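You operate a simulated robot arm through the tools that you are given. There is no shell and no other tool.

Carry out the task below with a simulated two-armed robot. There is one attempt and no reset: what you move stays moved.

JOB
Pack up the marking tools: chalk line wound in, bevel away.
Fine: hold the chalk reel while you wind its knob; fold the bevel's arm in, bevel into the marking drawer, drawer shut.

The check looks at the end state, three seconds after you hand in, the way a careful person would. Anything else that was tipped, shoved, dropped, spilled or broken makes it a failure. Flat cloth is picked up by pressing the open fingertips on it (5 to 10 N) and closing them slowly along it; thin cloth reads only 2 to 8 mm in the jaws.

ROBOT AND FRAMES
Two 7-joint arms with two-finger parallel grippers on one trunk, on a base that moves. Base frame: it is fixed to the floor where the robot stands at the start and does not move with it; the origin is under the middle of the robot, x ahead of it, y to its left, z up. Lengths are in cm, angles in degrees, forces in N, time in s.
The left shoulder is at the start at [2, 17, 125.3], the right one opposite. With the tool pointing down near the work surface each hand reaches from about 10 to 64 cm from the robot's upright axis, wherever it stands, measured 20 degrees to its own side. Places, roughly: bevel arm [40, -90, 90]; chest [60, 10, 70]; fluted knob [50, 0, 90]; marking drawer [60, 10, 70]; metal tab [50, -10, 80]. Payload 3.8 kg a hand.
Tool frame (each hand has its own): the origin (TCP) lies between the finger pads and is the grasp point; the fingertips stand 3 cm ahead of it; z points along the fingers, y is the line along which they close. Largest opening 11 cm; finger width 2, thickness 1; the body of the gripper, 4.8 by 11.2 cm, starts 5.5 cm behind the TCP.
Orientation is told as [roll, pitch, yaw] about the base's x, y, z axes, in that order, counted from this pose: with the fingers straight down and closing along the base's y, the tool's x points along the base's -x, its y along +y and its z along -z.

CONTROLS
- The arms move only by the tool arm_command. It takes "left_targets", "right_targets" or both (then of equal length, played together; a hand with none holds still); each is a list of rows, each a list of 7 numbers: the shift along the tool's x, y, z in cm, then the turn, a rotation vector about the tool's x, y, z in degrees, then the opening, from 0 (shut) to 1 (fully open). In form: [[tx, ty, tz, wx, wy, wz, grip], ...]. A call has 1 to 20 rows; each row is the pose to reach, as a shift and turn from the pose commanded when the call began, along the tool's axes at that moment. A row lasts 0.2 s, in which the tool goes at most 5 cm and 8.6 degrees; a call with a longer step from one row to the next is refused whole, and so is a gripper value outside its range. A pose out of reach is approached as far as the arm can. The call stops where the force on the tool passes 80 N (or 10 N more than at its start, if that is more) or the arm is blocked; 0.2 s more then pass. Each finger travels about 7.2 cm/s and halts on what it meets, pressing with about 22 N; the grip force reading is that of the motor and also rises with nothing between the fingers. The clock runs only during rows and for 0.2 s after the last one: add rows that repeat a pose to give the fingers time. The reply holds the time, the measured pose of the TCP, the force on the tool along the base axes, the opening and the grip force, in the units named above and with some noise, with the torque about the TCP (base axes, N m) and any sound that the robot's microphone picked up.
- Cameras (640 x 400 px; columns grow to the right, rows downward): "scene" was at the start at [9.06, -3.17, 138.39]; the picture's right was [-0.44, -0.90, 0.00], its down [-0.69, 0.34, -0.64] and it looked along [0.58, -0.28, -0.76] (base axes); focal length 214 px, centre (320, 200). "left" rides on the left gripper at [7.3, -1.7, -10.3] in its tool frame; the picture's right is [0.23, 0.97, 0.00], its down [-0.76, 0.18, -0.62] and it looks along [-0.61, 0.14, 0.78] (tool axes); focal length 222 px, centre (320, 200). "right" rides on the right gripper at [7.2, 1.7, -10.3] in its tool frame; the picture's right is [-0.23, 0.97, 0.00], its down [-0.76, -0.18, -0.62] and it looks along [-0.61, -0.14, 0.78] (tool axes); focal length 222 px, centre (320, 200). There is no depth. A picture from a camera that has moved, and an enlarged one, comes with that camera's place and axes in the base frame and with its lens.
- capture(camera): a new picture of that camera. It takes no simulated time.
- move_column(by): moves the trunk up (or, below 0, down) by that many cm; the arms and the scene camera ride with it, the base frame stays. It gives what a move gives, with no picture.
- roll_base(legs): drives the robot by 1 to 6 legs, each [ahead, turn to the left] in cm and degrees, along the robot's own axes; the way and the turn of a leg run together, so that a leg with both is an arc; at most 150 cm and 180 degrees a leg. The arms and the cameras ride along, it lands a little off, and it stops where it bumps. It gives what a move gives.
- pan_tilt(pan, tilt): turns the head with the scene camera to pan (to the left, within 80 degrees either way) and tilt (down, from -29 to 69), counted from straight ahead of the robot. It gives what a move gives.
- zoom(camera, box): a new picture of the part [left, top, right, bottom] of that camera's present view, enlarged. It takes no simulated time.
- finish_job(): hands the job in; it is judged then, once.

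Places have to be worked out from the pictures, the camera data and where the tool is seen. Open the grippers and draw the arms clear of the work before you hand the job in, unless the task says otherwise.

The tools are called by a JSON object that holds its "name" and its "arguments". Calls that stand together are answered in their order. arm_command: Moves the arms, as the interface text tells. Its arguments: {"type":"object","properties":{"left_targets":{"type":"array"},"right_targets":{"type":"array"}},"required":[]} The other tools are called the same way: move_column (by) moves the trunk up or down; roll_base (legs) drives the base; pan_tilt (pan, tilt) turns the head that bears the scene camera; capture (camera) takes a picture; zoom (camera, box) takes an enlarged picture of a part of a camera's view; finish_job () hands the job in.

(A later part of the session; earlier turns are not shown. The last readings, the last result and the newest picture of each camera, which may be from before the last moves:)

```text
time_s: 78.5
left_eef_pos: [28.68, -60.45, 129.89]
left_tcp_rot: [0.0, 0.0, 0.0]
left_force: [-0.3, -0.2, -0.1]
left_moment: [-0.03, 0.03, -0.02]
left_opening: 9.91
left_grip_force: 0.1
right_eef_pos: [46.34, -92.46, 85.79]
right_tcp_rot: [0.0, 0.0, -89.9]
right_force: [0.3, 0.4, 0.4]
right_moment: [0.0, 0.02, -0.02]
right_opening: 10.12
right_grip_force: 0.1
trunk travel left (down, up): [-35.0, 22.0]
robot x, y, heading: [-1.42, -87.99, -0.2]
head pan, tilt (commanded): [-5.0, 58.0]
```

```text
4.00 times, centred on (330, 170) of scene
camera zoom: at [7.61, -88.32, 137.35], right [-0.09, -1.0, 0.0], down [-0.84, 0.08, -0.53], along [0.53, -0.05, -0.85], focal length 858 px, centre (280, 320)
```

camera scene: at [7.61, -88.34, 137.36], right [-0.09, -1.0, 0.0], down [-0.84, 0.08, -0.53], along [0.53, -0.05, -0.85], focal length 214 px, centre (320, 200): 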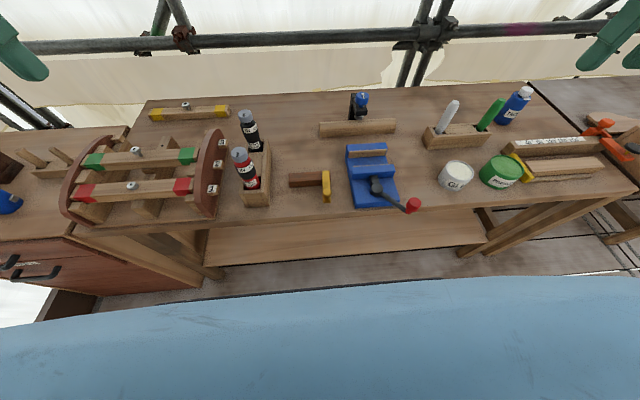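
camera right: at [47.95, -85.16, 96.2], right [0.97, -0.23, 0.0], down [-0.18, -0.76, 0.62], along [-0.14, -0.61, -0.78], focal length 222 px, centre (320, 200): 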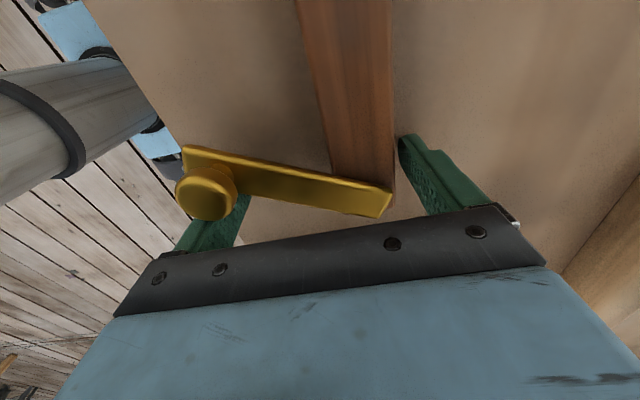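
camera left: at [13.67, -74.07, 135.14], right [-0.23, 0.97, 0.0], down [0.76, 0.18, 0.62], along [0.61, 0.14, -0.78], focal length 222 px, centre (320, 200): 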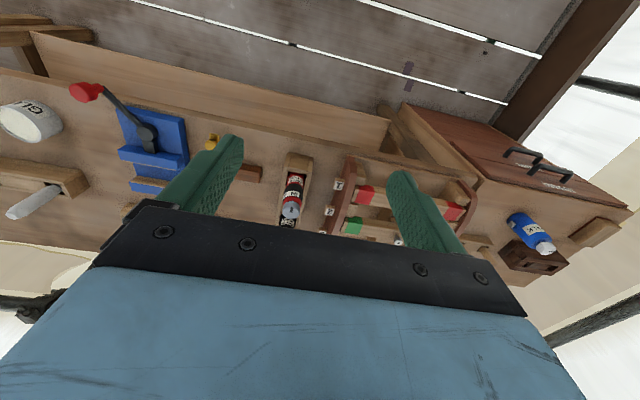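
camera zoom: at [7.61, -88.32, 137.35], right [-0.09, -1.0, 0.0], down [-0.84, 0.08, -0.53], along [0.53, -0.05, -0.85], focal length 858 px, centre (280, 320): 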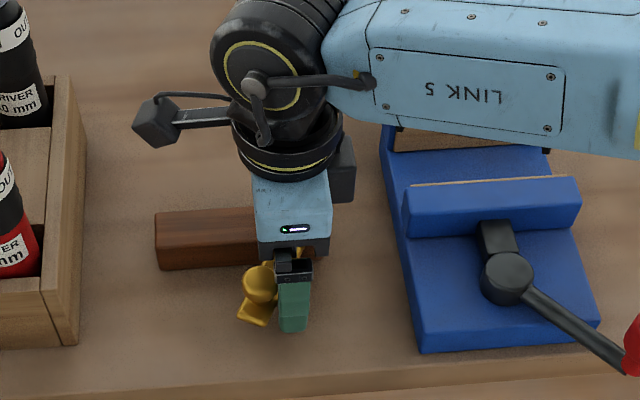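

The arm swings freely (~25°) and the stock stays put. Continue to about 60°, following the arc and closing.

{"name": "arm_command", "arguments": {"right_targets": [[0.8, 0.1, 0, 0, 0, 0, 0.89], [1.6, 0.25, 0, 0, 0, 0, 0.86], [2.5, 0.45, 0, 0, 0, 0, 0.83], [3.2, 0.7, 0, 0, 0, 0, 0.79], [3.8, 0.9, 0, 0, 0, 0, 0.75], [4.4, 1.15, 0, 0, 0, 0, 0.71], [4.4, 1.15, 0, 0, 0, 0, 0.7]]}}

{"name": "capture", "arguments": {"camera": "right"}}

{"name": "zoom", "arguments": {"camera": "scene", "box": [230, 110, 390, 210]}}

```text
time_s: 80.2
left_eef_pos: [28.63, -60.47, 129.89]
left_tcp_rot: [-0.1, 0.0, -0.1]
left_force: [0.3, -1.0, 0.2]
left_moment: [0.02, 0.0, -0.03]
left_opening: 9.91
left_grip_force: 0.1
right_eef_pos: [47.43, -88.06, 85.92]
right_tcp_rot: [0.2, -0.1, -89.9]
right_force: [-0.9, 0.0, 0.0]
right_moment: [0.04, 0.01, -0.01]
right_opening: 7.69
right_grip_force: 0.1
trunk travel left (down, up): [-35.0, 22.0]
robot x, y, heading: [-1.4, -88.05, 0.3]
head pan, tilt (commanded): [-5.0, 58.0]
```

```text
taken
camera right: at [49.09, -80.79, 96.22], right [0.97, -0.22, 0.0], down [-0.18, -0.76, 0.62], along [-0.14, -0.61, -0.78], focal length 222 px, centre (320, 200)
```

right: 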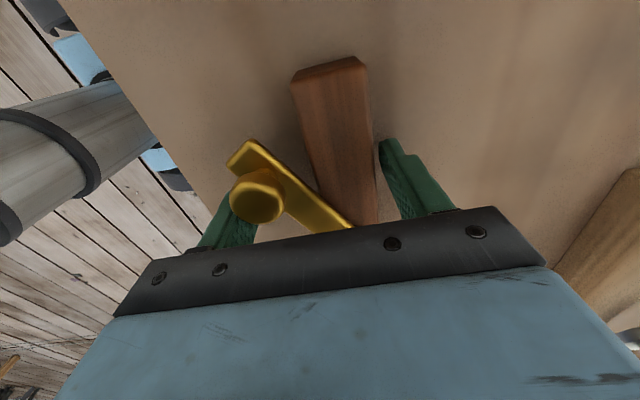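

```text
4.00 times, centred on (310, 160) of scene
camera zoom: at [7.61, -88.35, 137.36], right [-0.09, -1.0, 0.0], down [-0.84, 0.08, -0.53], along [0.53, -0.05, -0.85], focal length 858 px, centre (360, 360)
```

zoom: 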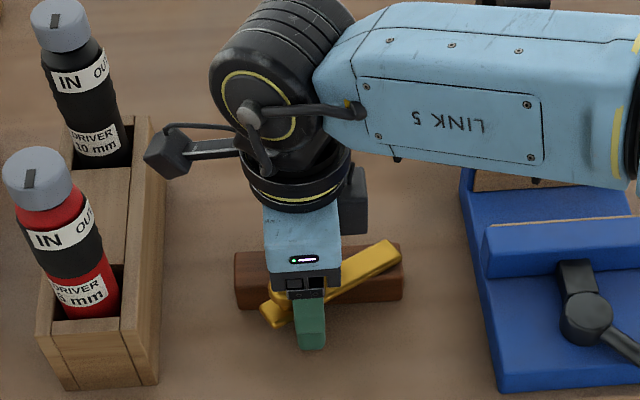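

About 60° folded. Now complete the squeeze: shift +x while closing until both fingers meet the stock.

{"name": "arm_command", "arguments": {"right_targets": [[0.2, 0.3, 0, 0, 0, 0, 0.64], [0.4, 0.6, 0, 0, 0, 0, 0.58], [0.6, 0.95, 0, 0, 0, 0, 0.52], [0.6, 1.2, 0, 0, 0, 0, 0.46], [0.6, 1.45, 0, 0, 0, 0, 0.4], [0.6, 1.6, 0, 0, 0, 0, 0.34], [0.6, 1.6, 0, 0, 0, 0, 0.28], [0.6, 1.6, 0, 0, 0, 0, 0.22], [0.6, 1.6, 0, 0, 0, 0, 0.22]]}}

{"name": "capture", "arguments": {"camera": "right"}}

{"name": "zoom", "arguments": {"camera": "scene", "box": [230, 110, 390, 210]}}

```text
time_s: 82.2
left_eef_pos: [28.66, -60.36, 129.94]
left_tcp_rot: [0.0, 0.0, 0.0]
left_force: [0.0, 0.4, 0.2]
left_moment: [-0.03, 0.0, -0.03]
left_opening: 9.89
left_grip_force: 0.0
right_eef_pos: [49.11, -87.49, 85.83]
right_tcp_rot: [0.1, 0.0, -89.9]
right_force: [-0.1, -0.2, 0.7]
right_moment: [-0.06, 0.03, 0.03]
right_opening: 3.52
right_grip_force: 22.1
trunk travel left (down, up): [-35.0, 22.0]
robot x, y, heading: [-1.4, -87.86, 0.0]
head pan, tilt (commanded): [-5.0, 58.0]
```

```text
taken
camera right: at [50.73, -80.17, 96.23], right [0.97, -0.22, 0.0], down [-0.18, -0.76, 0.62], along [-0.14, -0.61, -0.78], focal length 222 px, centre (320, 200)
```

right: 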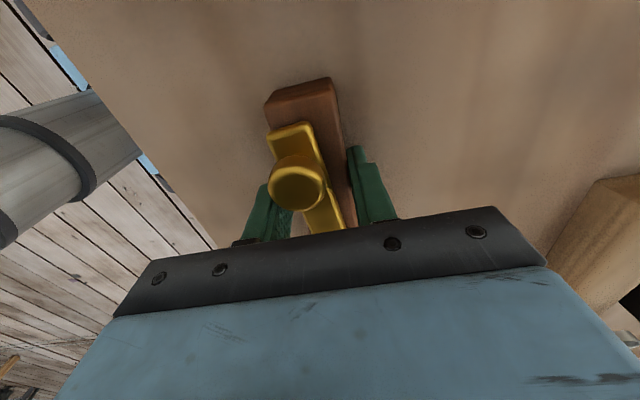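

```text
4.00 times, centred on (310, 160) of scene
camera zoom: at [7.61, -88.33, 137.36], right [-0.09, -1.0, 0.0], down [-0.84, 0.08, -0.53], along [0.53, -0.05, -0.85], focal length 858 px, centre (360, 360)
```

zoom: 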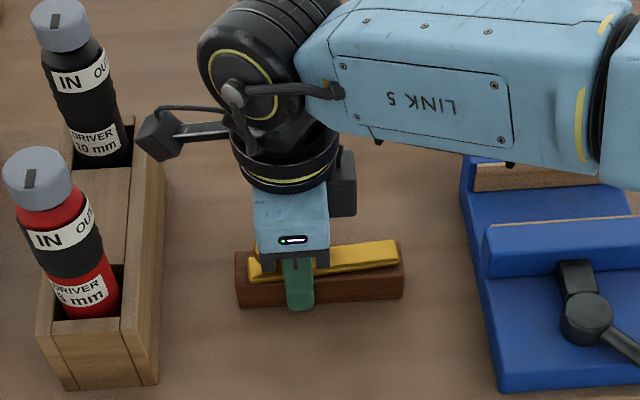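

Arm is folded to within ~4–5°. To align it fully, I open, raise so the tips are just above the brass arm, shift +1.3 cm in y and close gently around the knob centred on the stock.

{"name": "arm_command", "arguments": {"right_targets": [[0, 0, 0, 0, 0, 0, 0.35], [0, 0, 0, 0, 0, 0, 0.45], [0, 0, 0, 0, 0, 0, 0.5], [0, 0, -1.7, 0, 0, 0, 0.5], [0, 0, -3.4, 0, 0, 0, 0.5], [0.6, 0, -3.4, 0, 0, 0, 0.5], [1.3, 0, -3.4, 0, 0, 0, 0.5], [1.3, 0, -3.4, 0, 0, 0, 0.4], [1.3, 0, -3.4, 0, 0, 0, 0.3], [1.3, 0, -3.4, 0, 0, 0, 0.25], [1.3, 0, -3.4, 0, 0, 0, 0.2], [1.3, 0, -3.4, 0, 0, 0, 0.15], [1.3, 0, -3.4, 0, 0, 0, 0.15]]}}

{"name": "capture", "arguments": {"camera": "right"}}

{"name": "zoom", "arguments": {"camera": "scene", "box": [230, 110, 390, 210]}}

```text
time_s: 85.0
left_eef_pos: [28.61, -60.56, 129.88]
left_tcp_rot: [0.0, 0.0, 0.0]
left_force: [-0.7, 0.3, 0.2]
left_moment: [0.0, 0.0, 0.01]
left_opening: 9.9
left_grip_force: 0.0
right_eef_pos: [49.12, -86.28, 89.39]
right_tcp_rot: [0.2, -0.1, -89.8]
right_force: [0.3, 0.2, 1.1]
right_moment: [-0.02, 0.02, 0.01]
right_opening: 2.51
right_grip_force: 22.3
trunk travel left (down, up): [-35.0, 22.0]
robot x, y, heading: [-1.46, -87.86, -0.3]
head pan, tilt (commanded): [-5.0, 58.0]
```

```text
taken
camera right: at [50.72, -78.86, 99.6], right [0.97, -0.23, 0.0], down [-0.18, -0.76, 0.62], along [-0.14, -0.61, -0.78], focal length 222 px, centre (320, 200)
```

right: 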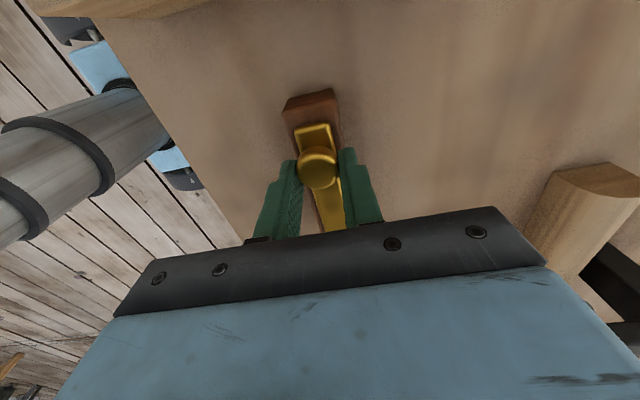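

```text
4.00 times, centred on (310, 160) of scene
camera zoom: at [7.61, -88.33, 137.36], right [-0.09, -1.0, 0.0], down [-0.84, 0.08, -0.53], along [0.53, -0.05, -0.85], focal length 858 px, centre (360, 360)
```

zoom: 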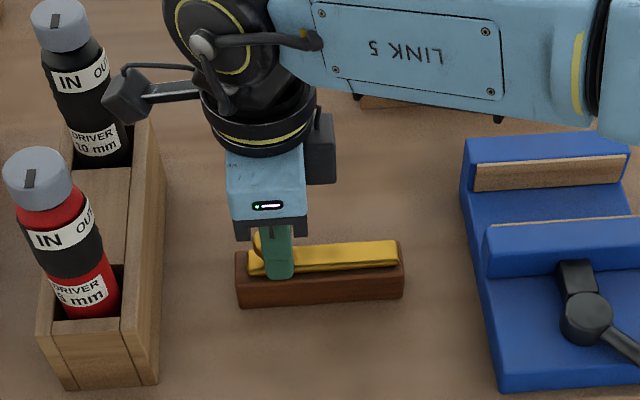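

Now the arm is aligned with the stock. Open, shift to the stock's middle, lower and grip the stock with the folded arm between the fingers.

{"name": "arm_command", "arguments": {"right_targets": [[0, 0, 0, 0, 0, 0, 0.3], [0, 0, 0, 0, 0, 0, 0.4], [0, 0, 0, 0, 0, 0, 0.5], [-1.3, 0, 0, 0, 0, 0, 0.5], [-2.7, 0, 0, 0, 0, 0, 0.5], [-2.7, 0, 1.7, 0, 0, 0, 0.5], [-2.7, 0, 3.5, 0, 0, 0, 0.5], [-2.7, 0, 3.5, 0, 0, 0, 0.42], [-2.7, 0, 3.5, 0, 0, 0, 0.35], [-2.7, 0, 3.5, 0, 0, 0, 0.28], [-2.7, 0, 3.5, 0, 0, 0, 0.2], [-2.7, 0, 3.5, 0, 0, 0, 0.2]]}}

{"name": "zoom", "arguments": {"camera": "scene", "box": [230, 110, 390, 210]}}

{"name": "capture", "arguments": {"camera": "right"}}

```text
time_s: 87.5
left_eef_pos: [28.67, -60.49, 129.89]
left_tcp_rot: [0.0, 0.0, 0.0]
left_force: [0.2, -0.5, -0.2]
left_moment: [-0.03, 0.01, 0.0]
left_opening: 9.9
left_grip_force: 0.1
right_eef_pos: [49.11, -88.88, 85.66]
right_tcp_rot: [0.1, -0.1, -89.9]
right_force: [0.4, -0.7, -0.2]
right_moment: [0.02, -0.02, 0.01]
right_opening: 3.54
right_grip_force: 21.8
trunk travel left (down, up): [-35.0, 22.0]
robot x, y, heading: [-1.64, -88.45, -0.1]
head pan, tilt (commanded): [-5.0, 58.0]
```

```text
4.00 times, centred on (310, 160) of scene
camera zoom: at [7.62, -88.34, 137.35], right [-0.09, -1.0, 0.0], down [-0.84, 0.08, -0.53], along [0.53, -0.05, -0.85], focal length 858 px, centre (360, 360)
```

zoom: 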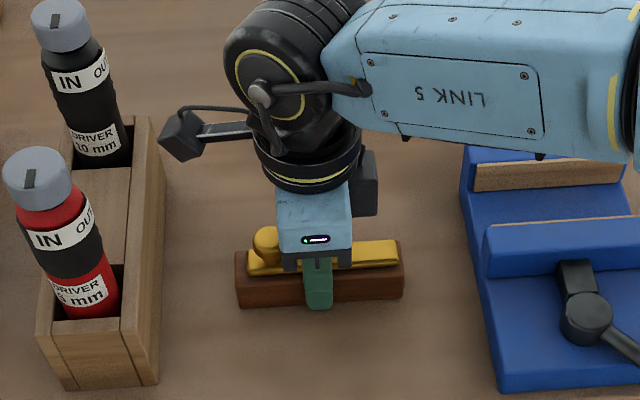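

```text
taken
camera right: at [50.75, -81.62, 96.08], right [0.97, -0.23, 0.0], down [-0.18, -0.76, 0.62], along [-0.14, -0.61, -0.78], focal length 222 px, centre (320, 200)
```

right: 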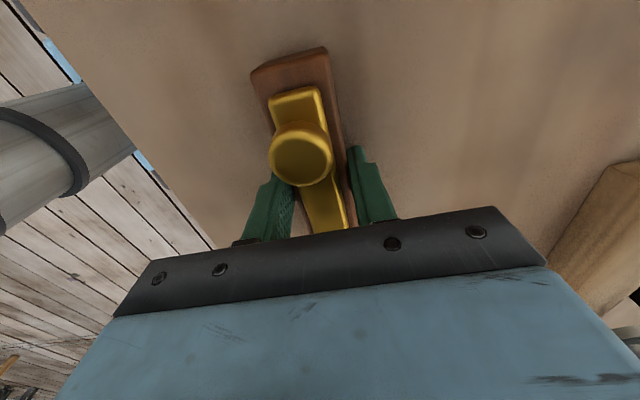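

Stock gripped (3.54 cm). Lift straight up.

{"name": "arm_command", "arguments": {"right_targets": [[0, 0, -1.5, 0, 0, 0, 0.2], [0, 0, -4, 0, 0, 0, 0.2], [0, 0, -8, 0, 0, 0, 0.2], [0, 0, -12, 0, 0, 0, 0.2], [0, 0, -16, 0, 0, 0, 0.2], [0, 0, -20, 0, 0, 0, 0.2], [0, 0, -24, 0, 0, 0, 0.2], [0, 0, -28, 0, 0, 0, 0.2], [0, 0, -32, 0, 0, 0, 0.2], [0, 0, -35, 0, 0, 0, 0.2]]}}

{"name": "capture", "arguments": {"camera": "right"}}

{"name": "capture", "arguments": {"camera": "scene"}}

```text
time_s: 89.8
left_eef_pos: [28.61, -60.32, 129.85]
left_tcp_rot: [0.0, 0.1, 0.0]
left_force: [0.4, -0.1, -0.4]
left_moment: [-0.02, -0.01, -0.03]
left_opening: 9.89
left_grip_force: 0.0
right_eef_pos: [49.08, -88.88, 120.79]
right_tcp_rot: [0.1, 0.0, -89.9]
right_force: [0.3, 0.1, -0.6]
right_moment: [-0.02, 0.03, 0.01]
right_opening: 3.55
right_grip_force: 21.8
trunk travel left (down, up): [-35.0, 22.0]
robot x, y, heading: [-1.5, -88.09, -0.1]
head pan, tilt (commanded): [-5.0, 58.0]
```

```text
taken
camera right: at [50.7, -81.56, 131.19], right [0.97, -0.22, 0.0], down [-0.18, -0.76, 0.62], along [-0.14, -0.61, -0.78], focal length 222 px, centre (320, 200)
```

right: 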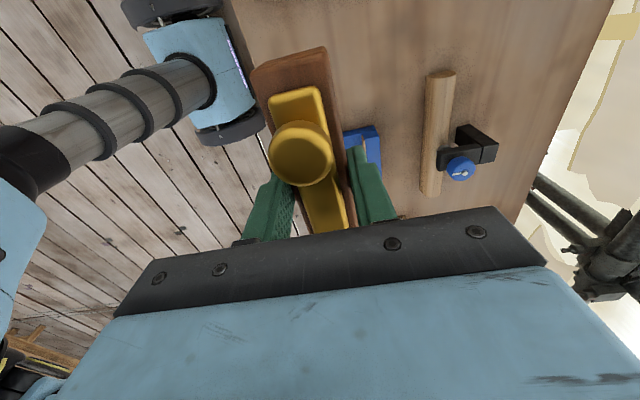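

```text
taken
camera scene: at [7.58, -88.32, 137.36], right [-0.09, -1.0, 0.0], down [-0.84, 0.08, -0.53], along [0.53, -0.05, -0.85], focal length 214 px, centre (320, 200)
```

scene: 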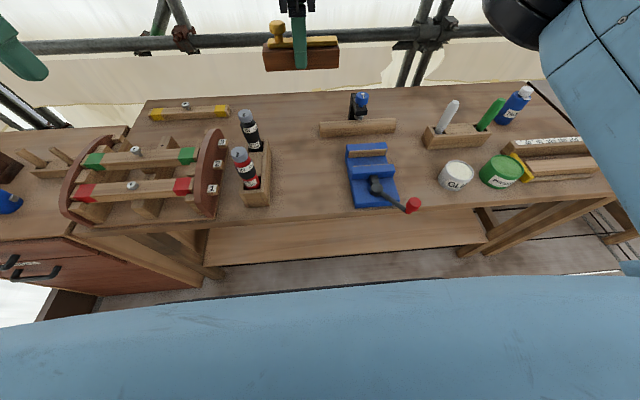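

Bevel lifted cleanly. Retract the right hand closer to the body for driving.

{"name": "arm_command", "arguments": {"right_targets": [[-1.7, -2.3, 0, 0, 0, 0, 0.2], [-3.4, -4.6, 0, 0, 0, 0, 0.2], [-5.1, -7, 0, 0, 0, 0, 0.2], [-6.8, -9.3, 0, 0, 0, 0, 0.2], [-8.5, -11.6, 0, 0, 0, 0, 0.2], [-10, -14, 0, 0, 0, 0, 0.2]]}}

{"name": "roll_base", "arguments": {"legs": [[-14, 0]]}}

```text
time_s: 91.2
left_eef_pos: [28.43, -60.42, 129.92]
left_tcp_rot: [0.0, 0.0, -0.1]
left_force: [0.1, -0.1, -0.4]
left_moment: [0.03, -0.01, 0.0]
left_opening: 9.91
left_grip_force: 0.0
right_eef_pos: [34.99, -99.04, 120.8]
right_tcp_rot: [0.1, 0.0, -90.0]
right_force: [-0.3, 0.3, -2.1]
right_moment: [0.0, 0.0, 0.0]
right_opening: 3.54
right_grip_force: 22.0
trunk travel left (down, up): [-35.0, 22.0]
robot x, y, heading: [-1.26, -88.18, 0.0]
head pan, tilt (commanded): [-5.0, 58.0]
```

```text
time_s: 92.5
left_eef_pos: [14.67, -60.43, 129.92]
left_tcp_rot: [-0.1, -0.1, 0.0]
left_force: [-1.0, 0.5, 0.9]
left_moment: [0.02, 0.01, -0.01]
left_opening: 9.89
left_grip_force: 0.0
right_eef_pos: [21.0, -98.86, 120.77]
right_tcp_rot: [0.1, -0.1, -90.0]
right_force: [-0.8, 0.1, -1.1]
right_moment: [0.05, 0.02, -0.04]
right_opening: 3.54
right_grip_force: 22.2
trunk travel left (down, up): [-35.0, 22.0]
robot x, y, heading: [-15.07, -87.92, -0.2]
head pan, tilt (commanded): [-5.0, 58.0]
```

Turn left 90°, drive 83 cm along +y, turn back right 90° to face the chest.

{"name": "roll_base", "arguments": {"legs": [[0, 90], [83, 0], [0, -90]]}}

{"name": "pan_tilt", "arguments": {"pan": 5, "tilt": 50}}

{"name": "capture", "arguments": {"camera": "scene"}}

{"name": "capture", "arguments": {"camera": "right"}}

```text
time_s: 104.6
left_eef_pos: [12.14, 24.54, 129.98]
left_tcp_rot: [-0.1, 0.1, 2.1]
left_force: [-0.3, -0.4, -0.1]
left_moment: [0.0, 0.01, 0.01]
left_opening: 9.88
left_grip_force: 0.0
right_eef_pos: [20.11, -13.68, 120.81]
right_tcp_rot: [0.1, -0.1, -87.6]
right_force: [0.9, 0.2, -1.0]
right_moment: [-0.01, -0.02, 0.05]
right_opening: 3.53
right_grip_force: 21.9
trunk travel left (down, up): [-35.0, 22.0]
robot x, y, heading: [-17.0, -3.89, 2.1]
head pan, tilt (commanded): [-5.0, 58.0]
```

```text
time_s: 105.3
left_eef_pos: [12.13, 24.58, 130.01]
left_tcp_rot: [-0.1, -0.1, 2.1]
left_force: [0.3, 0.4, 0.3]
left_moment: [0.0, 0.0, 0.02]
left_opening: 9.92
left_grip_force: 0.0
right_eef_pos: [20.04, -13.62, 120.74]
right_tcp_rot: [0.0, -0.2, -87.7]
right_force: [-0.9, -0.2, -1.3]
right_moment: [0.0, -0.02, 0.0]
right_opening: 3.52
right_grip_force: 22.0
trunk travel left (down, up): [-35.0, 22.0]
robot x, y, heading: [-16.68, -3.79, 1.7]
head pan, tilt (commanded): [5.0, 50.0]
```

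```text
taken
camera scene: at [-7.01, -2.81, 138.37], right [0.12, -0.99, 0.0], down [-0.76, -0.09, -0.64], along [0.64, 0.08, -0.77], focal length 214 px, centre (320, 200)
```

scene: 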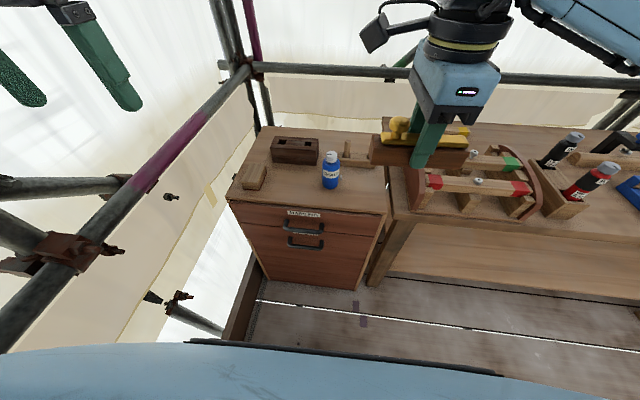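

```text
taken
camera right: at [21.43, -6.28, 131.15], right [0.98, -0.19, 0.0], down [-0.15, -0.77, 0.62], along [-0.12, -0.61, -0.78], focal length 222 px, centre (320, 200)
```

right: 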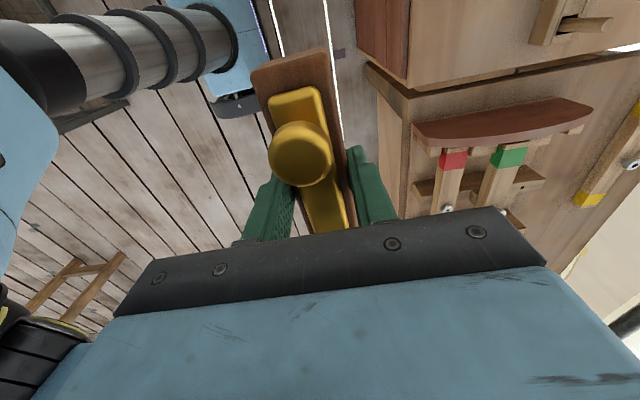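

Robot is at about [-16.8, -3.8], heading 2°. Correct the heading and zoom on the drawer fronts and handles.

{"name": "roll_base", "arguments": {"legs": [[0, -2]]}}

{"name": "zoom", "arguments": {"camera": "scene", "box": [220, 130, 400, 290]}}

{"name": "zoom", "arguments": {"camera": "scene", "box": [270, 195, 350, 255]}}

{"name": "capture", "arguments": {"camera": "left"}}

```text
time_s: 106.1
left_eef_pos: [13.11, 23.6, 129.86]
left_tcp_rot: [0.0, 0.0, 0.2]
left_force: [-0.7, 0.7, -0.4]
left_moment: [0.0, 0.03, -0.01]
left_opening: 9.91
left_grip_force: 0.0
right_eef_pos: [19.73, -14.86, 120.75]
right_tcp_rot: [0.2, 0.0, -89.8]
right_force: [-0.3, 0.1, -1.4]
right_moment: [-0.01, 0.01, 0.04]
right_opening: 3.52
right_grip_force: 21.7
trunk travel left (down, up): [-35.0, 22.0]
robot x, y, heading: [-16.93, -4.08, 0.2]
head pan, tilt (commanded): [5.0, 50.0]
```

```text
2.50 times, centred on (310, 210) of scene
camera zoom: at [-6.98, -3.15, 138.37], right [0.09, -1.0, 0.0], down [-0.76, -0.07, -0.64], along [0.64, 0.06, -0.77], focal length 536 px, centre (345, 175)
```

zoom: 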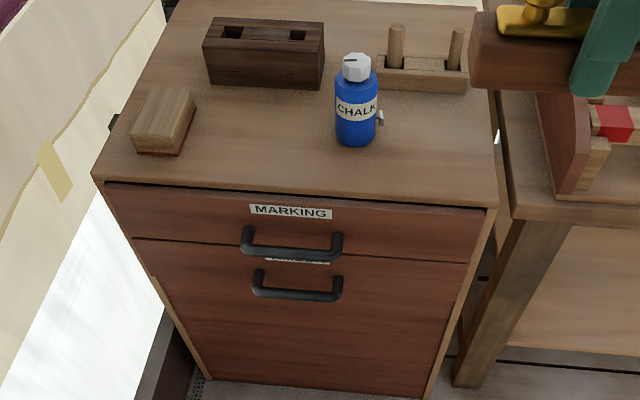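

```text
6.67 times, centred on (310, 225) of scene
camera zoom: at [-6.98, -3.15, 138.37], right [0.09, -1.0, 0.0], down [-0.76, -0.07, -0.64], along [0.64, 0.06, -0.77], focal length 1430 px, centre (387, 33)
```

zoom: 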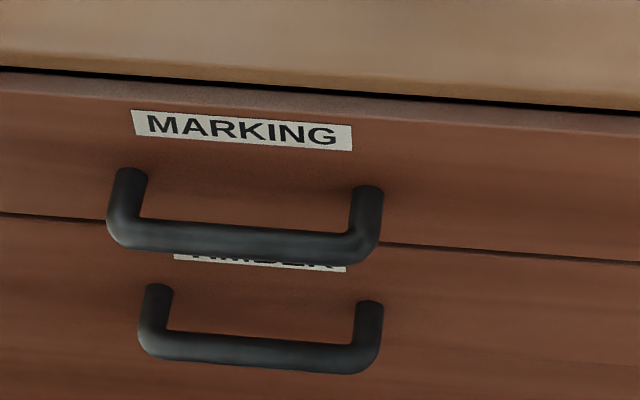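

```text
taken
camera left: at [6.02, 21.9, 140.16], right [-0.23, 0.97, 0.0], down [0.76, 0.18, 0.62], along [0.61, 0.14, -0.78], focal length 222 px, centre (320, 200)
```

left: 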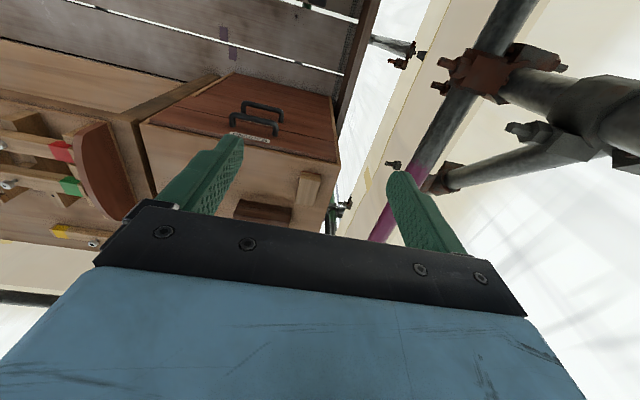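

Upper handle belongs to the MARKING drawer (TIMBER below). Zoom left camera on it to triangulate.

{"name": "zoom", "arguments": {"camera": "left", "box": [220, 80, 300, 150]}}

```text
5.71 times, centred on (260, 115) of left
camera zoom: at [6.02, 21.9, 140.16], right [-0.23, 0.97, 0.0], down [0.76, 0.18, 0.62], along [0.61, 0.14, -0.78], focal length 1269 px, centre (663, 686)
```

zoom: 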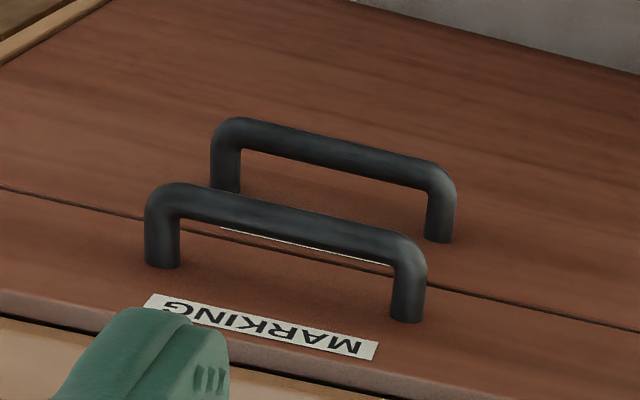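

Handle bar of the MARKING drawer: x≈32, y from 1.8 to 14.2, z≈74, drawer front ≈ x 35.8. I'll take it with the left hand pointing forward with fingers above/below the bar. First yaw the left hand -90° and bring it forward.

{"name": "arm_command", "arguments": {"left_targets": [[-1, -1, 1.6, 0, 0, 8, 0.7], [-2, -2, 3.2, 0, 0, 16, 0.6], [-3, -3, 4.8, 0, 0, 24, 0.55], [-4, -4, 6.4, 0, 0, 32, 0.55], [-5, -5, 8, 0, 0, 40, 0.55], [-6, -6, 9.6, 0, 0, 48, 0.55], [-7.2, -7, 11.2, 0, 0, 56, 0.55], [-8.4, -8, 12.8, 0, 0, 64, 0.55], [-9.6, -9, 14.4, 0, 0, 72, 0.55], [-10.8, -10, 16.2, 0, 0, 80, 0.55], [-12, -11, 18, 0, 0, 88, 0.55], [-13, -11.6, 20, 0, 0, 90, 0.55]]}}

{"name": "capture", "arguments": {"camera": "scene"}}

```text
time_s: 108.7
left_eef_pos: [26.26, 11.93, 110.0]
left_tcp_rot: [0.0, -0.1, -90.0]
left_force: [0.8, -0.3, -0.3]
left_moment: [0.01, 0.01, 0.0]
left_opening: 6.07
left_grip_force: 0.1
right_eef_pos: [19.7, -14.85, 120.83]
right_tcp_rot: [0.0, -0.1, -89.7]
right_force: [0.1, 0.1, -1.4]
right_moment: [-0.02, 0.01, -0.02]
right_opening: 3.53
right_grip_force: 22.0
trunk travel left (down, up): [-35.0, 22.0]
robot x, y, heading: [-16.65, -3.67, 0.1]
head pan, tilt (commanded): [5.0, 50.0]
```

```text
taken
camera scene: at [-6.96, -3.14, 138.37], right [0.09, -1.0, 0.0], down [-0.76, -0.07, -0.64], along [0.64, 0.06, -0.77], focal length 214 px, centre (320, 200)
```

scene: 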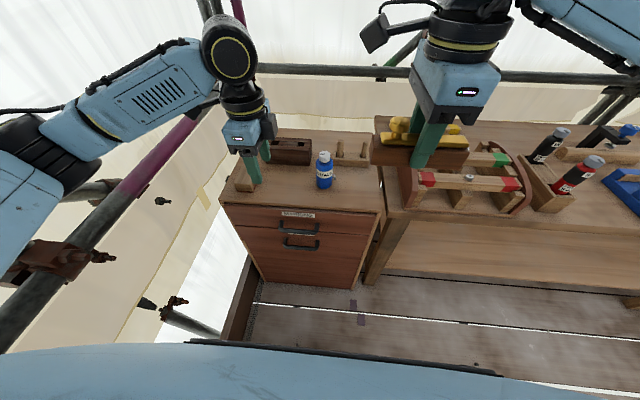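

Pitch the left hand forward 75° while lowering to about [23, 9, 90].

{"name": "arm_command", "arguments": {"left_targets": [[-0.3, -0.3, 2, -8, 0, 0, 0.55], [-0.6, -0.6, 4, -16, 0, 0, 0.55], [-1, -1, 6, -24, 0, 0, 0.55], [-1.3, -1.3, 8, -32, 0, 0, 0.55], [-1.6, -1.6, 10, -40, 0, 0, 0.55], [-2, -2, 12, -48, 0, 0, 0.55], [-2.3, -2.3, 14, -56, 0, 0, 0.55], [-2.6, -2.6, 16, -64, 0, 0, 0.55], [-3, -3, 18, -72, 0, 0, 0.55], [-3, -3, 20, -75, 0, 0, 0.55]]}}

{"name": "capture", "arguments": {"camera": "scene"}}

{"name": "capture", "arguments": {"camera": "left"}}

```text
time_s: 110.9
left_eef_pos: [23.14, 9.12, 89.96]
left_tcp_rot: [75.1, 0.1, -89.9]
left_force: [0.8, 0.1, -0.8]
left_moment: [-0.02, 0.03, 0.0]
left_opening: 6.01
left_grip_force: 0.0
right_eef_pos: [19.78, -14.95, 120.63]
right_tcp_rot: [0.1, -0.1, -89.7]
right_force: [0.3, 0.3, -0.8]
right_moment: [-0.04, 0.01, -0.01]
right_opening: 3.55
right_grip_force: 22.8
trunk travel left (down, up): [-35.0, 22.0]
robot x, y, heading: [-16.83, -3.84, -0.1]
head pan, tilt (commanded): [5.0, 50.0]
```

```text
taken
camera scene: at [-7.0, -3.13, 138.38], right [0.09, -1.0, 0.0], down [-0.76, -0.07, -0.64], along [0.64, 0.06, -0.77], focal length 214 px, centre (320, 200)
```

scene: 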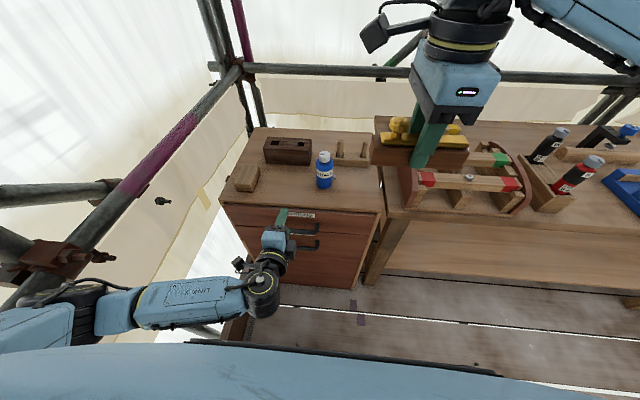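

```text
taken
camera left: at [12.89, 16.28, 90.83], right [0.25, 0.23, 0.94], down [-0.55, -0.76, 0.33], along [0.79, -0.6, -0.06], focal length 222 px, centre (320, 200)
```

left: 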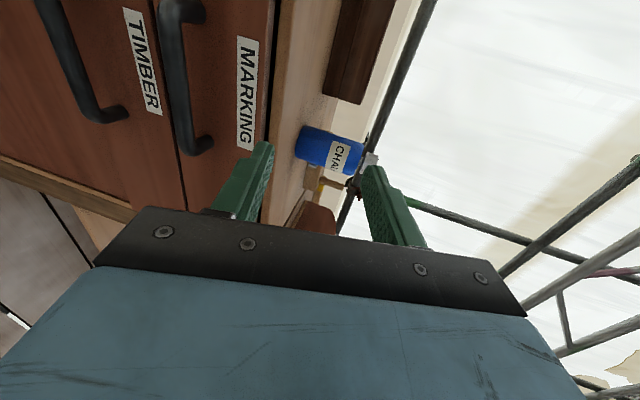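

Great pose. The bar at z=74 projects to x≈32.2, matching. Lower to the pre-grasp spot 7 cm short of the bar.

{"name": "arm_command", "arguments": {"left_targets": [[-0.1, -2.2, 0.8, 0, 0, 0, 0.55], [-0.2, -4.4, 1.6, 0, 0, 0, 0.55], [-0.3, -6.6, 2.4, 0, 0, 0, 0.55], [-0.4, -8.8, 3.2, 0, 0, 0, 0.55], [-0.5, -11, 4, 0, 0, 0, 0.55], [-0.6, -13.1, 4.8, 0, 0, 0, 0.55], [-0.6, -13.1, 4.8, 0, 0, 0, 0.55]]}}

{"name": "capture", "arguments": {"camera": "left"}}

{"name": "zoom", "arguments": {"camera": "scene", "box": [200, 180, 380, 300]}}

```text
time_s: 112.5
left_eef_pos: [24.37, 8.42, 75.92]
left_tcp_rot: [75.0, 0.0, -89.9]
left_force: [-0.5, 0.7, 0.2]
left_moment: [-0.03, 0.01, -0.01]
left_opening: 6.02
left_grip_force: 0.2
right_eef_pos: [19.71, -14.88, 120.66]
right_tcp_rot: [0.1, 0.0, -89.7]
right_force: [0.7, -0.7, -0.8]
right_moment: [0.02, 0.01, 0.04]
right_opening: 3.52
right_grip_force: 22.1
trunk travel left (down, up): [-35.0, 22.0]
robot x, y, heading: [-16.79, -4.04, 0.1]
head pan, tilt (commanded): [5.0, 50.0]
```

```text
taken
camera left: at [14.11, 15.64, 76.85], right [0.25, 0.23, 0.94], down [-0.55, -0.76, 0.33], along [0.79, -0.6, -0.07], focal length 222 px, centre (320, 200)
```

left: 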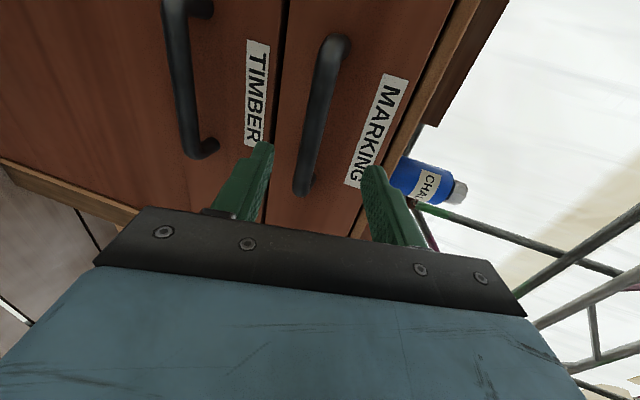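

```text
3.33 times, centred on (290, 240) of scene
camera zoom: at [-6.99, -3.13, 138.38], right [0.09, -1.0, 0.0], down [-0.76, -0.07, -0.64], along [0.64, 0.06, -0.77], focal length 715 px, centre (420, 67)
```

zoom: 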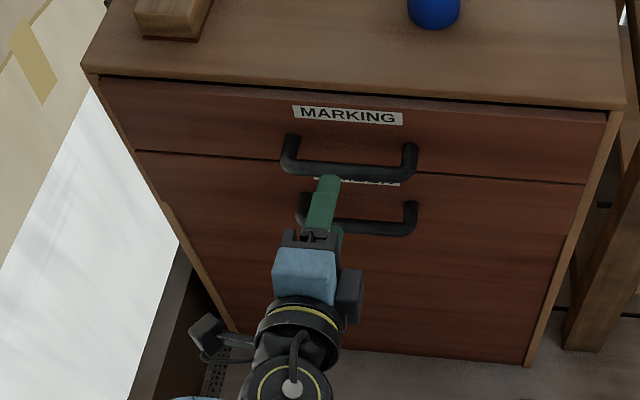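

The bar appears at z≈73–73.5 in this view. Advance to straddle it.

{"name": "arm_command", "arguments": {"left_targets": [[0, -0.1, 1.5, 0, 0, 0, 0.55], [0, -0.2, 3, 0, 0, 0, 0.55], [0, -0.3, 4.5, 0, 0, 0, 0.55], [0, -0.38, 5.8, 0, 0, 0, 0.55], [0, -0.38, 7, 0, 0, 0, 0.55]]}}

{"name": "capture", "arguments": {"camera": "left"}}

{"name": "zoom", "arguments": {"camera": "scene", "box": [250, 190, 350, 270]}}

```text
time_s: 113.7
left_eef_pos: [31.15, 8.39, 73.78]
left_tcp_rot: [75.0, 0.0, -89.8]
left_force: [0.2, 0.4, 0.5]
left_moment: [-0.03, -0.02, 0.04]
left_opening: 6.06
left_grip_force: 0.1
right_eef_pos: [19.78, -14.9, 120.68]
right_tcp_rot: [0.0, -0.1, -89.7]
right_force: [0.1, -0.6, -1.2]
right_moment: [0.0, 0.01, 0.01]
right_opening: 3.54
right_grip_force: 21.5
trunk travel left (down, up): [-35.0, 22.0]
robot x, y, heading: [-16.95, -3.72, 0.3]
head pan, tilt (commanded): [5.0, 50.0]
```

```text
taken
camera left: at [20.82, 15.62, 74.78], right [0.25, 0.23, 0.94], down [-0.55, -0.76, 0.33], along [0.79, -0.61, -0.07], focal length 222 px, centre (320, 200)
```

left: 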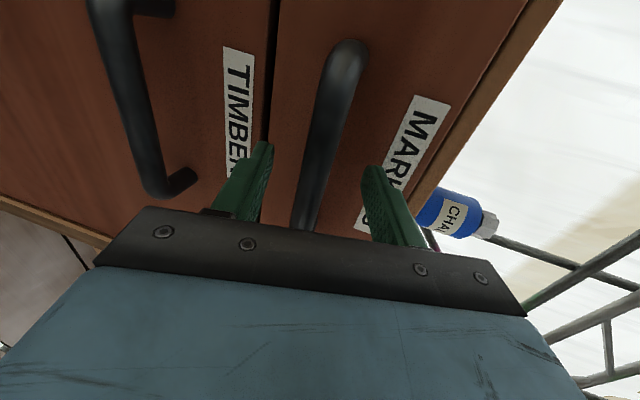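

```text
5.00 times, centred on (300, 230) of scene
camera zoom: at [-6.97, -3.15, 138.37], right [0.09, -1.0, 0.0], down [-0.76, -0.07, -0.64], along [0.64, 0.06, -0.77], focal length 1072 px, centre (420, 50)
```

zoom: 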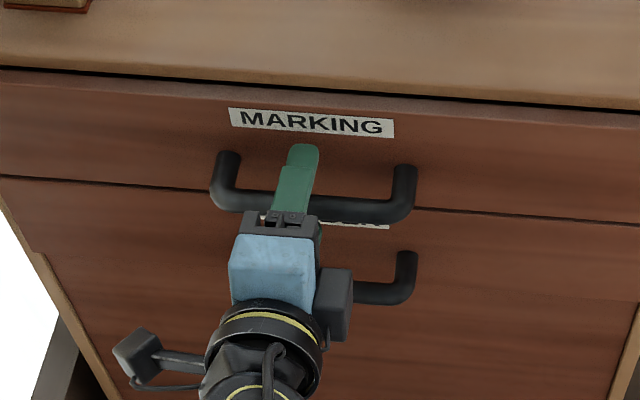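

The fingers straddle the bar. Close on it.

{"name": "arm_command", "arguments": {"left_targets": [[0, 0, 0, 0, 0, 0, 0.45], [0, 0, 0, 0, 0, 0, 0.35], [0, 0, 0, 0, 0, 0, 0.25], [0, 0, 0, 0, 0, 0, 0.15], [0, 0, 0, 0, 0, 0, 0.05], [0, 0, 0, 0, 0, 0, 0.05]]}}

{"name": "capture", "arguments": {"camera": "left"}}

```text
time_s: 115.1
left_eef_pos: [31.0, 8.27, 73.53]
left_tcp_rot: [74.7, 0.0, -90.1]
left_force: [-3.2, -2.3, -22.6]
left_moment: [-0.04, 0.39, -0.14]
left_opening: 1.77
left_grip_force: 45.2
right_eef_pos: [19.82, -14.89, 120.69]
right_tcp_rot: [0.0, -0.2, -89.7]
right_force: [0.2, 0.9, -1.6]
right_moment: [-0.01, 0.03, 0.0]
right_opening: 3.54
right_grip_force: 21.7
trunk travel left (down, up): [-35.0, 22.0]
robot x, y, heading: [-16.78, -4.24, 0.1]
head pan, tilt (commanded): [5.0, 50.0]
```

```text
taken
camera left: at [20.69, 15.66, 74.54], right [0.26, 0.23, 0.94], down [-0.55, -0.76, 0.34], along [0.79, -0.61, -0.07], focal length 222 px, centre (320, 200)
```

left: 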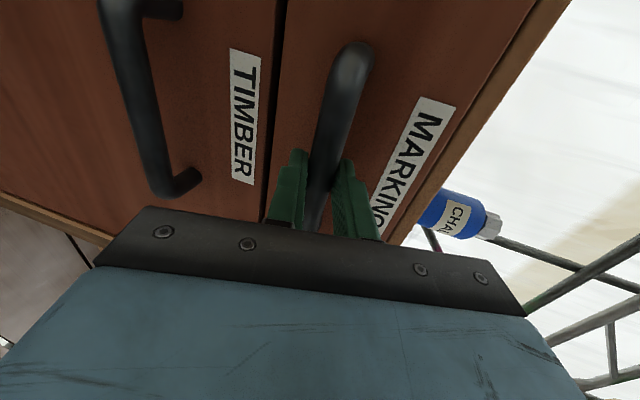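

Gripped, with some vertical preload (bar slightly lower). Ease down 0.35 cm and test a pull of 3 cm along -x.

{"name": "arm_command", "arguments": {"left_targets": [[0, -0.2, 0, 0, 0, 0, 0.05], [0, -0.35, 0, 0, 0, 0, 0.05], [0, -0.48, -0.48, 0, 0, 0, 0.05], [0, -0.61, -0.97, 0, 0, 0, 0.05], [0, -0.74, -1.45, 0, 0, 0, 0.05], [0, -0.87, -1.93, 0, 0, 0, 0.05], [0, -1.0, -2.42, 0, 0, 0, 0.05], [0, -1.13, -2.9, 0, 0, 0, 0.05]]}}

{"name": "zoom", "arguments": {"camera": "scene", "box": [200, 160, 400, 290]}}

```text
time_s: 116.9
left_eef_pos: [27.97, 8.37, 73.52]
left_tcp_rot: [75.0, 0.1, -89.8]
left_force: [-0.9, -0.6, -7.7]
left_moment: [-0.17, 0.08, -0.93]
left_opening: 1.79
left_grip_force: 44.8
right_eef_pos: [19.61, -14.9, 120.72]
right_tcp_rot: [0.1, 0.0, -89.7]
right_force: [0.2, 0.5, -1.3]
right_moment: [-0.03, -0.01, -0.02]
right_opening: 3.55
right_grip_force: 22.3
trunk travel left (down, up): [-35.0, 22.0]
robot x, y, heading: [-16.77, -4.37, -0.1]
head pan, tilt (commanded): [5.0, 50.0]
```

```text
3.08 times, centred on (300, 225) of scene
camera zoom: at [-6.95, -3.13, 138.37], right [0.09, -1.0, 0.0], down [-0.76, -0.07, -0.64], along [0.64, 0.06, -0.77], focal length 660 px, centre (382, 123)
```

zoom: 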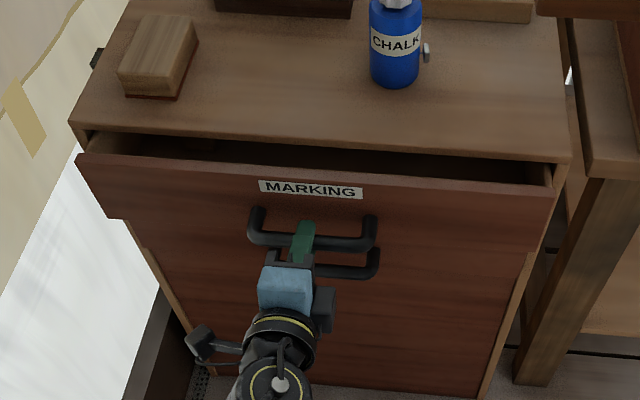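

The drawer slides open. Rather than crowd the arm, I hold the handle and drive the base back 10 cm.

{"name": "roll_base", "arguments": {"legs": [[-10, 0]]}}

{"name": "capture", "arguments": {"camera": "scene"}}

```text
time_s: 118.0
left_eef_pos: [18.09, 8.41, 73.44]
left_tcp_rot: [75.0, 0.0, -89.8]
left_force: [0.5, -0.2, -4.4]
left_moment: [0.11, 0.04, 0.13]
left_opening: 1.75
left_grip_force: 45.1
right_eef_pos: [9.7, -14.96, 120.83]
right_tcp_rot: [0.1, -0.1, -89.7]
right_force: [-1.0, -0.3, -1.9]
right_moment: [-0.01, -0.01, -0.01]
right_opening: 3.53
right_grip_force: 22.1
trunk travel left (down, up): [-35.0, 22.0]
robot x, y, heading: [-26.82, -4.03, -0.0]
head pan, tilt (commanded): [5.0, 50.0]
```

```text
taken
camera scene: at [-17.02, -3.15, 138.38], right [0.09, -1.0, 0.0], down [-0.76, -0.07, -0.64], along [0.64, 0.06, -0.77], focal length 214 px, centre (320, 200)
```

scene: 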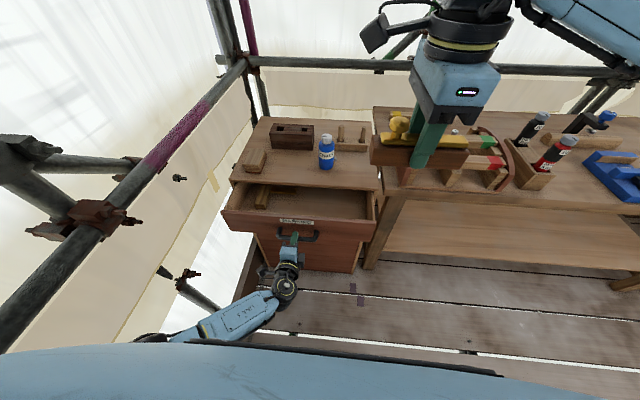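

The drawer is open about 13 cm. Drive back another 9 cm and look inside.

{"name": "roll_base", "arguments": {"legs": [[-9, 0]]}}

{"name": "capture", "arguments": {"camera": "scene"}}

{"name": "zoom", "arguments": {"camera": "scene", "box": [210, 130, 390, 260]}}

```text
time_s: 119.2
left_eef_pos: [8.98, 8.45, 73.49]
left_tcp_rot: [75.1, 0.0, -89.9]
left_force: [0.5, 1.8, 0.9]
left_moment: [0.08, -0.05, 0.18]
left_opening: 1.75
left_grip_force: 45.4
right_eef_pos: [0.66, -14.93, 120.8]
right_tcp_rot: [0.1, -0.1, -89.8]
right_force: [-1.0, 0.1, -1.0]
right_moment: [0.0, -0.01, 0.01]
right_opening: 3.54
right_grip_force: 22.5
trunk travel left (down, up): [-35.0, 22.0]
robot x, y, heading: [-35.88, -4.04, -0.1]
head pan, tilt (commanded): [5.0, 50.0]
```

```text
taken
camera scene: at [-26.09, -3.14, 138.38], right [0.09, -1.0, 0.0], down [-0.76, -0.07, -0.64], along [0.64, 0.06, -0.77], focal length 214 px, centre (320, 200)
```

scene: 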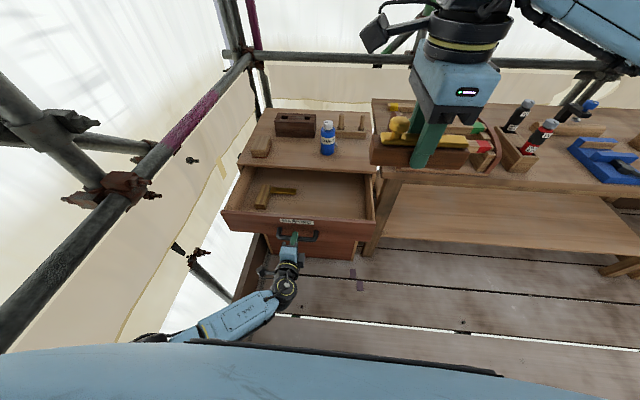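

```text
3.08 times, centred on (300, 195) of scene
camera zoom: at [-26.09, -3.14, 138.38], right [0.09, -1.0, 0.0], down [-0.76, -0.07, -0.64], along [0.64, 0.06, -0.77], focal length 660 px, centre (382, 215)
```

zoom: 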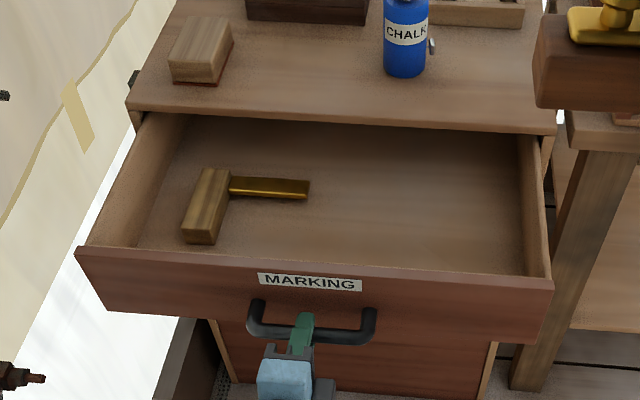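

Drawer open 22 cm; a try square lies in its left part, the right half is free. Release the handle with the left hand, back off and raise it.

{"name": "arm_command", "arguments": {"left_targets": [[0, 0, 0, 0, 0, 0, 0.25], [0, 0, 0, 0, 0, 0, 0.45], [0, 0, 0, 0, 0, 0, 0.55], [0, 0, -2, 0, 0, 0, 0.55], [0, 0, -4.5, 0, 0, 0, 0.55], [0, 0, -7, 0, 0, 0, 0.55], [2, 4, -7, 0, 0, 0, 0.55], [4, 8, -7, 0, 0, 0, 0.55], [6, 12, -7, 0, 0, 0, 0.55], [8, 16, -7, 0, 0, 0, 0.55], [10, 20, -7, 0, 0, 0, 0.55], [12, 24, -7, 0, 0, 0, 0.55], [14, 28, -7, 0, 0, 0, 0.55]]}}

{"name": "capture", "arguments": {"camera": "scene"}}

```text
time_s: 122.0
left_eef_pos: [9.51, 22.33, 102.21]
left_tcp_rot: [74.9, 0.0, -89.9]
left_force: [-0.6, -0.2, -0.6]
left_moment: [-0.02, 0.0, -0.01]
left_opening: 6.04
left_grip_force: 0.1
right_eef_pos: [0.68, -14.95, 120.79]
right_tcp_rot: [0.1, -0.1, -89.8]
right_force: [-1.0, 0.3, -1.3]
right_moment: [-0.02, -0.01, 0.01]
right_opening: 3.52
right_grip_force: 22.3
trunk travel left (down, up): [-35.0, 22.0]
robot x, y, heading: [-35.84, -4.03, 0.1]
head pan, tilt (commanded): [5.0, 50.0]
```

```text
taken
camera scene: at [-25.97, -3.12, 138.37], right [0.09, -1.0, 0.0], down [-0.76, -0.07, -0.64], along [0.64, 0.06, -0.77], focal length 214 px, centre (320, 200)
```

scene: 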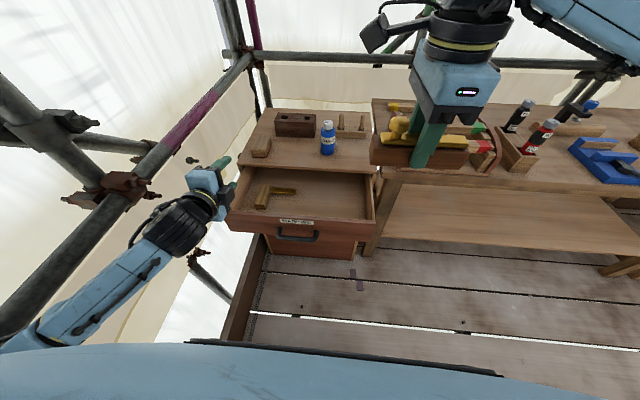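

The drawer stays open. Bring the left hand a bit inward and up, then drive ahead 15 cm so the right hand can reach the drawer.

{"name": "arm_command", "arguments": {"left_targets": [[-1.5, 2, -1, 0, 0, 0, 0.4], [-3, 4, -2, 0, 0, 0, 0.3], [-4.5, 6, -3, 0, 0, 0, 0.2], [-6, 8, -4, 0, 0, 0, 0.1], [-6, 10, -5, 0, 0, 0, 0.1]]}}

{"name": "roll_base", "arguments": {"legs": [[15, 0]]}}

{"name": "capture", "arguments": {"camera": "scene"}}

```text
time_s: 123.2
left_eef_pos: [8.22, 16.13, 112.99]
left_tcp_rot: [74.8, 0.1, -89.9]
left_force: [0.5, 0.2, -1.1]
left_moment: [-0.02, -0.01, -0.02]
left_opening: 1.1
left_grip_force: 0.0
left hand out of reach, approached as far as the arm can: row 5
right_eef_pos: [0.73, -14.91, 120.88]
right_tcp_rot: [0.1, -0.1, -89.8]
right_force: [-0.1, 0.2, -0.8]
right_moment: [-0.01, 0.02, 0.0]
right_opening: 3.53
right_grip_force: 22.0
trunk travel left (down, up): [-35.0, 22.0]
robot x, y, heading: [-35.9, -3.71, -0.2]
head pan, tilt (commanded): [5.0, 50.0]
```

```text
time_s: 124.5
left_eef_pos: [23.19, 16.25, 113.08]
left_tcp_rot: [74.9, 0.0, -89.7]
left_force: [0.4, 0.2, 0.3]
left_moment: [0.01, 0.01, 0.02]
left_opening: 1.09
left_grip_force: 0.0
right_eef_pos: [15.88, -14.86, 120.76]
right_tcp_rot: [0.0, -0.1, -89.8]
right_force: [0.3, -0.2, -2.0]
right_moment: [0.01, 0.03, 0.03]
right_opening: 3.54
right_grip_force: 21.9
trunk travel left (down, up): [-35.0, 22.0]
robot x, y, heading: [-20.73, -4.27, 0.0]
head pan, tilt (commanded): [5.0, 50.0]
```

```text
taken
camera scene: at [-10.87, -3.13, 138.36], right [0.09, -1.0, 0.0], down [-0.76, -0.07, -0.64], along [0.64, 0.06, -0.77], focal length 214 px, centre (320, 200)
```

scene: 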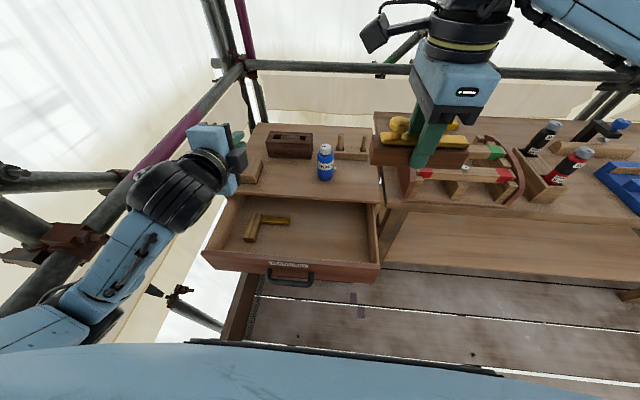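

Zoom on the drawer interior to locate its floor and edges.

{"name": "zoom", "arguments": {"camera": "scene", "box": [195, 175, 395, 300]}}

{"name": "capture", "arguments": {"camera": "right"}}

```text
3.20 times, centred on (295, 238) of scene
camera zoom: at [-10.87, -3.13, 138.36], right [0.09, -1.0, 0.0], down [-0.76, -0.07, -0.64], along [0.64, 0.06, -0.77], focal length 686 px, centre (400, 80)
```

zoom: 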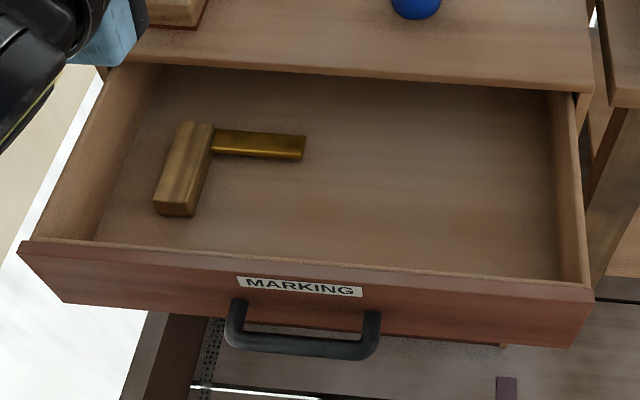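

```text
taken
camera right: at [17.45, -7.57, 131.11], right [0.98, -0.22, 0.0], down [-0.17, -0.76, 0.62], along [-0.14, -0.61, -0.78], focal length 222 px, centre (320, 200)
```

right: 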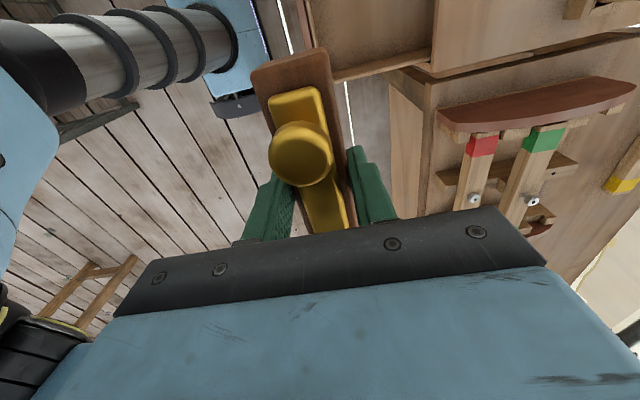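

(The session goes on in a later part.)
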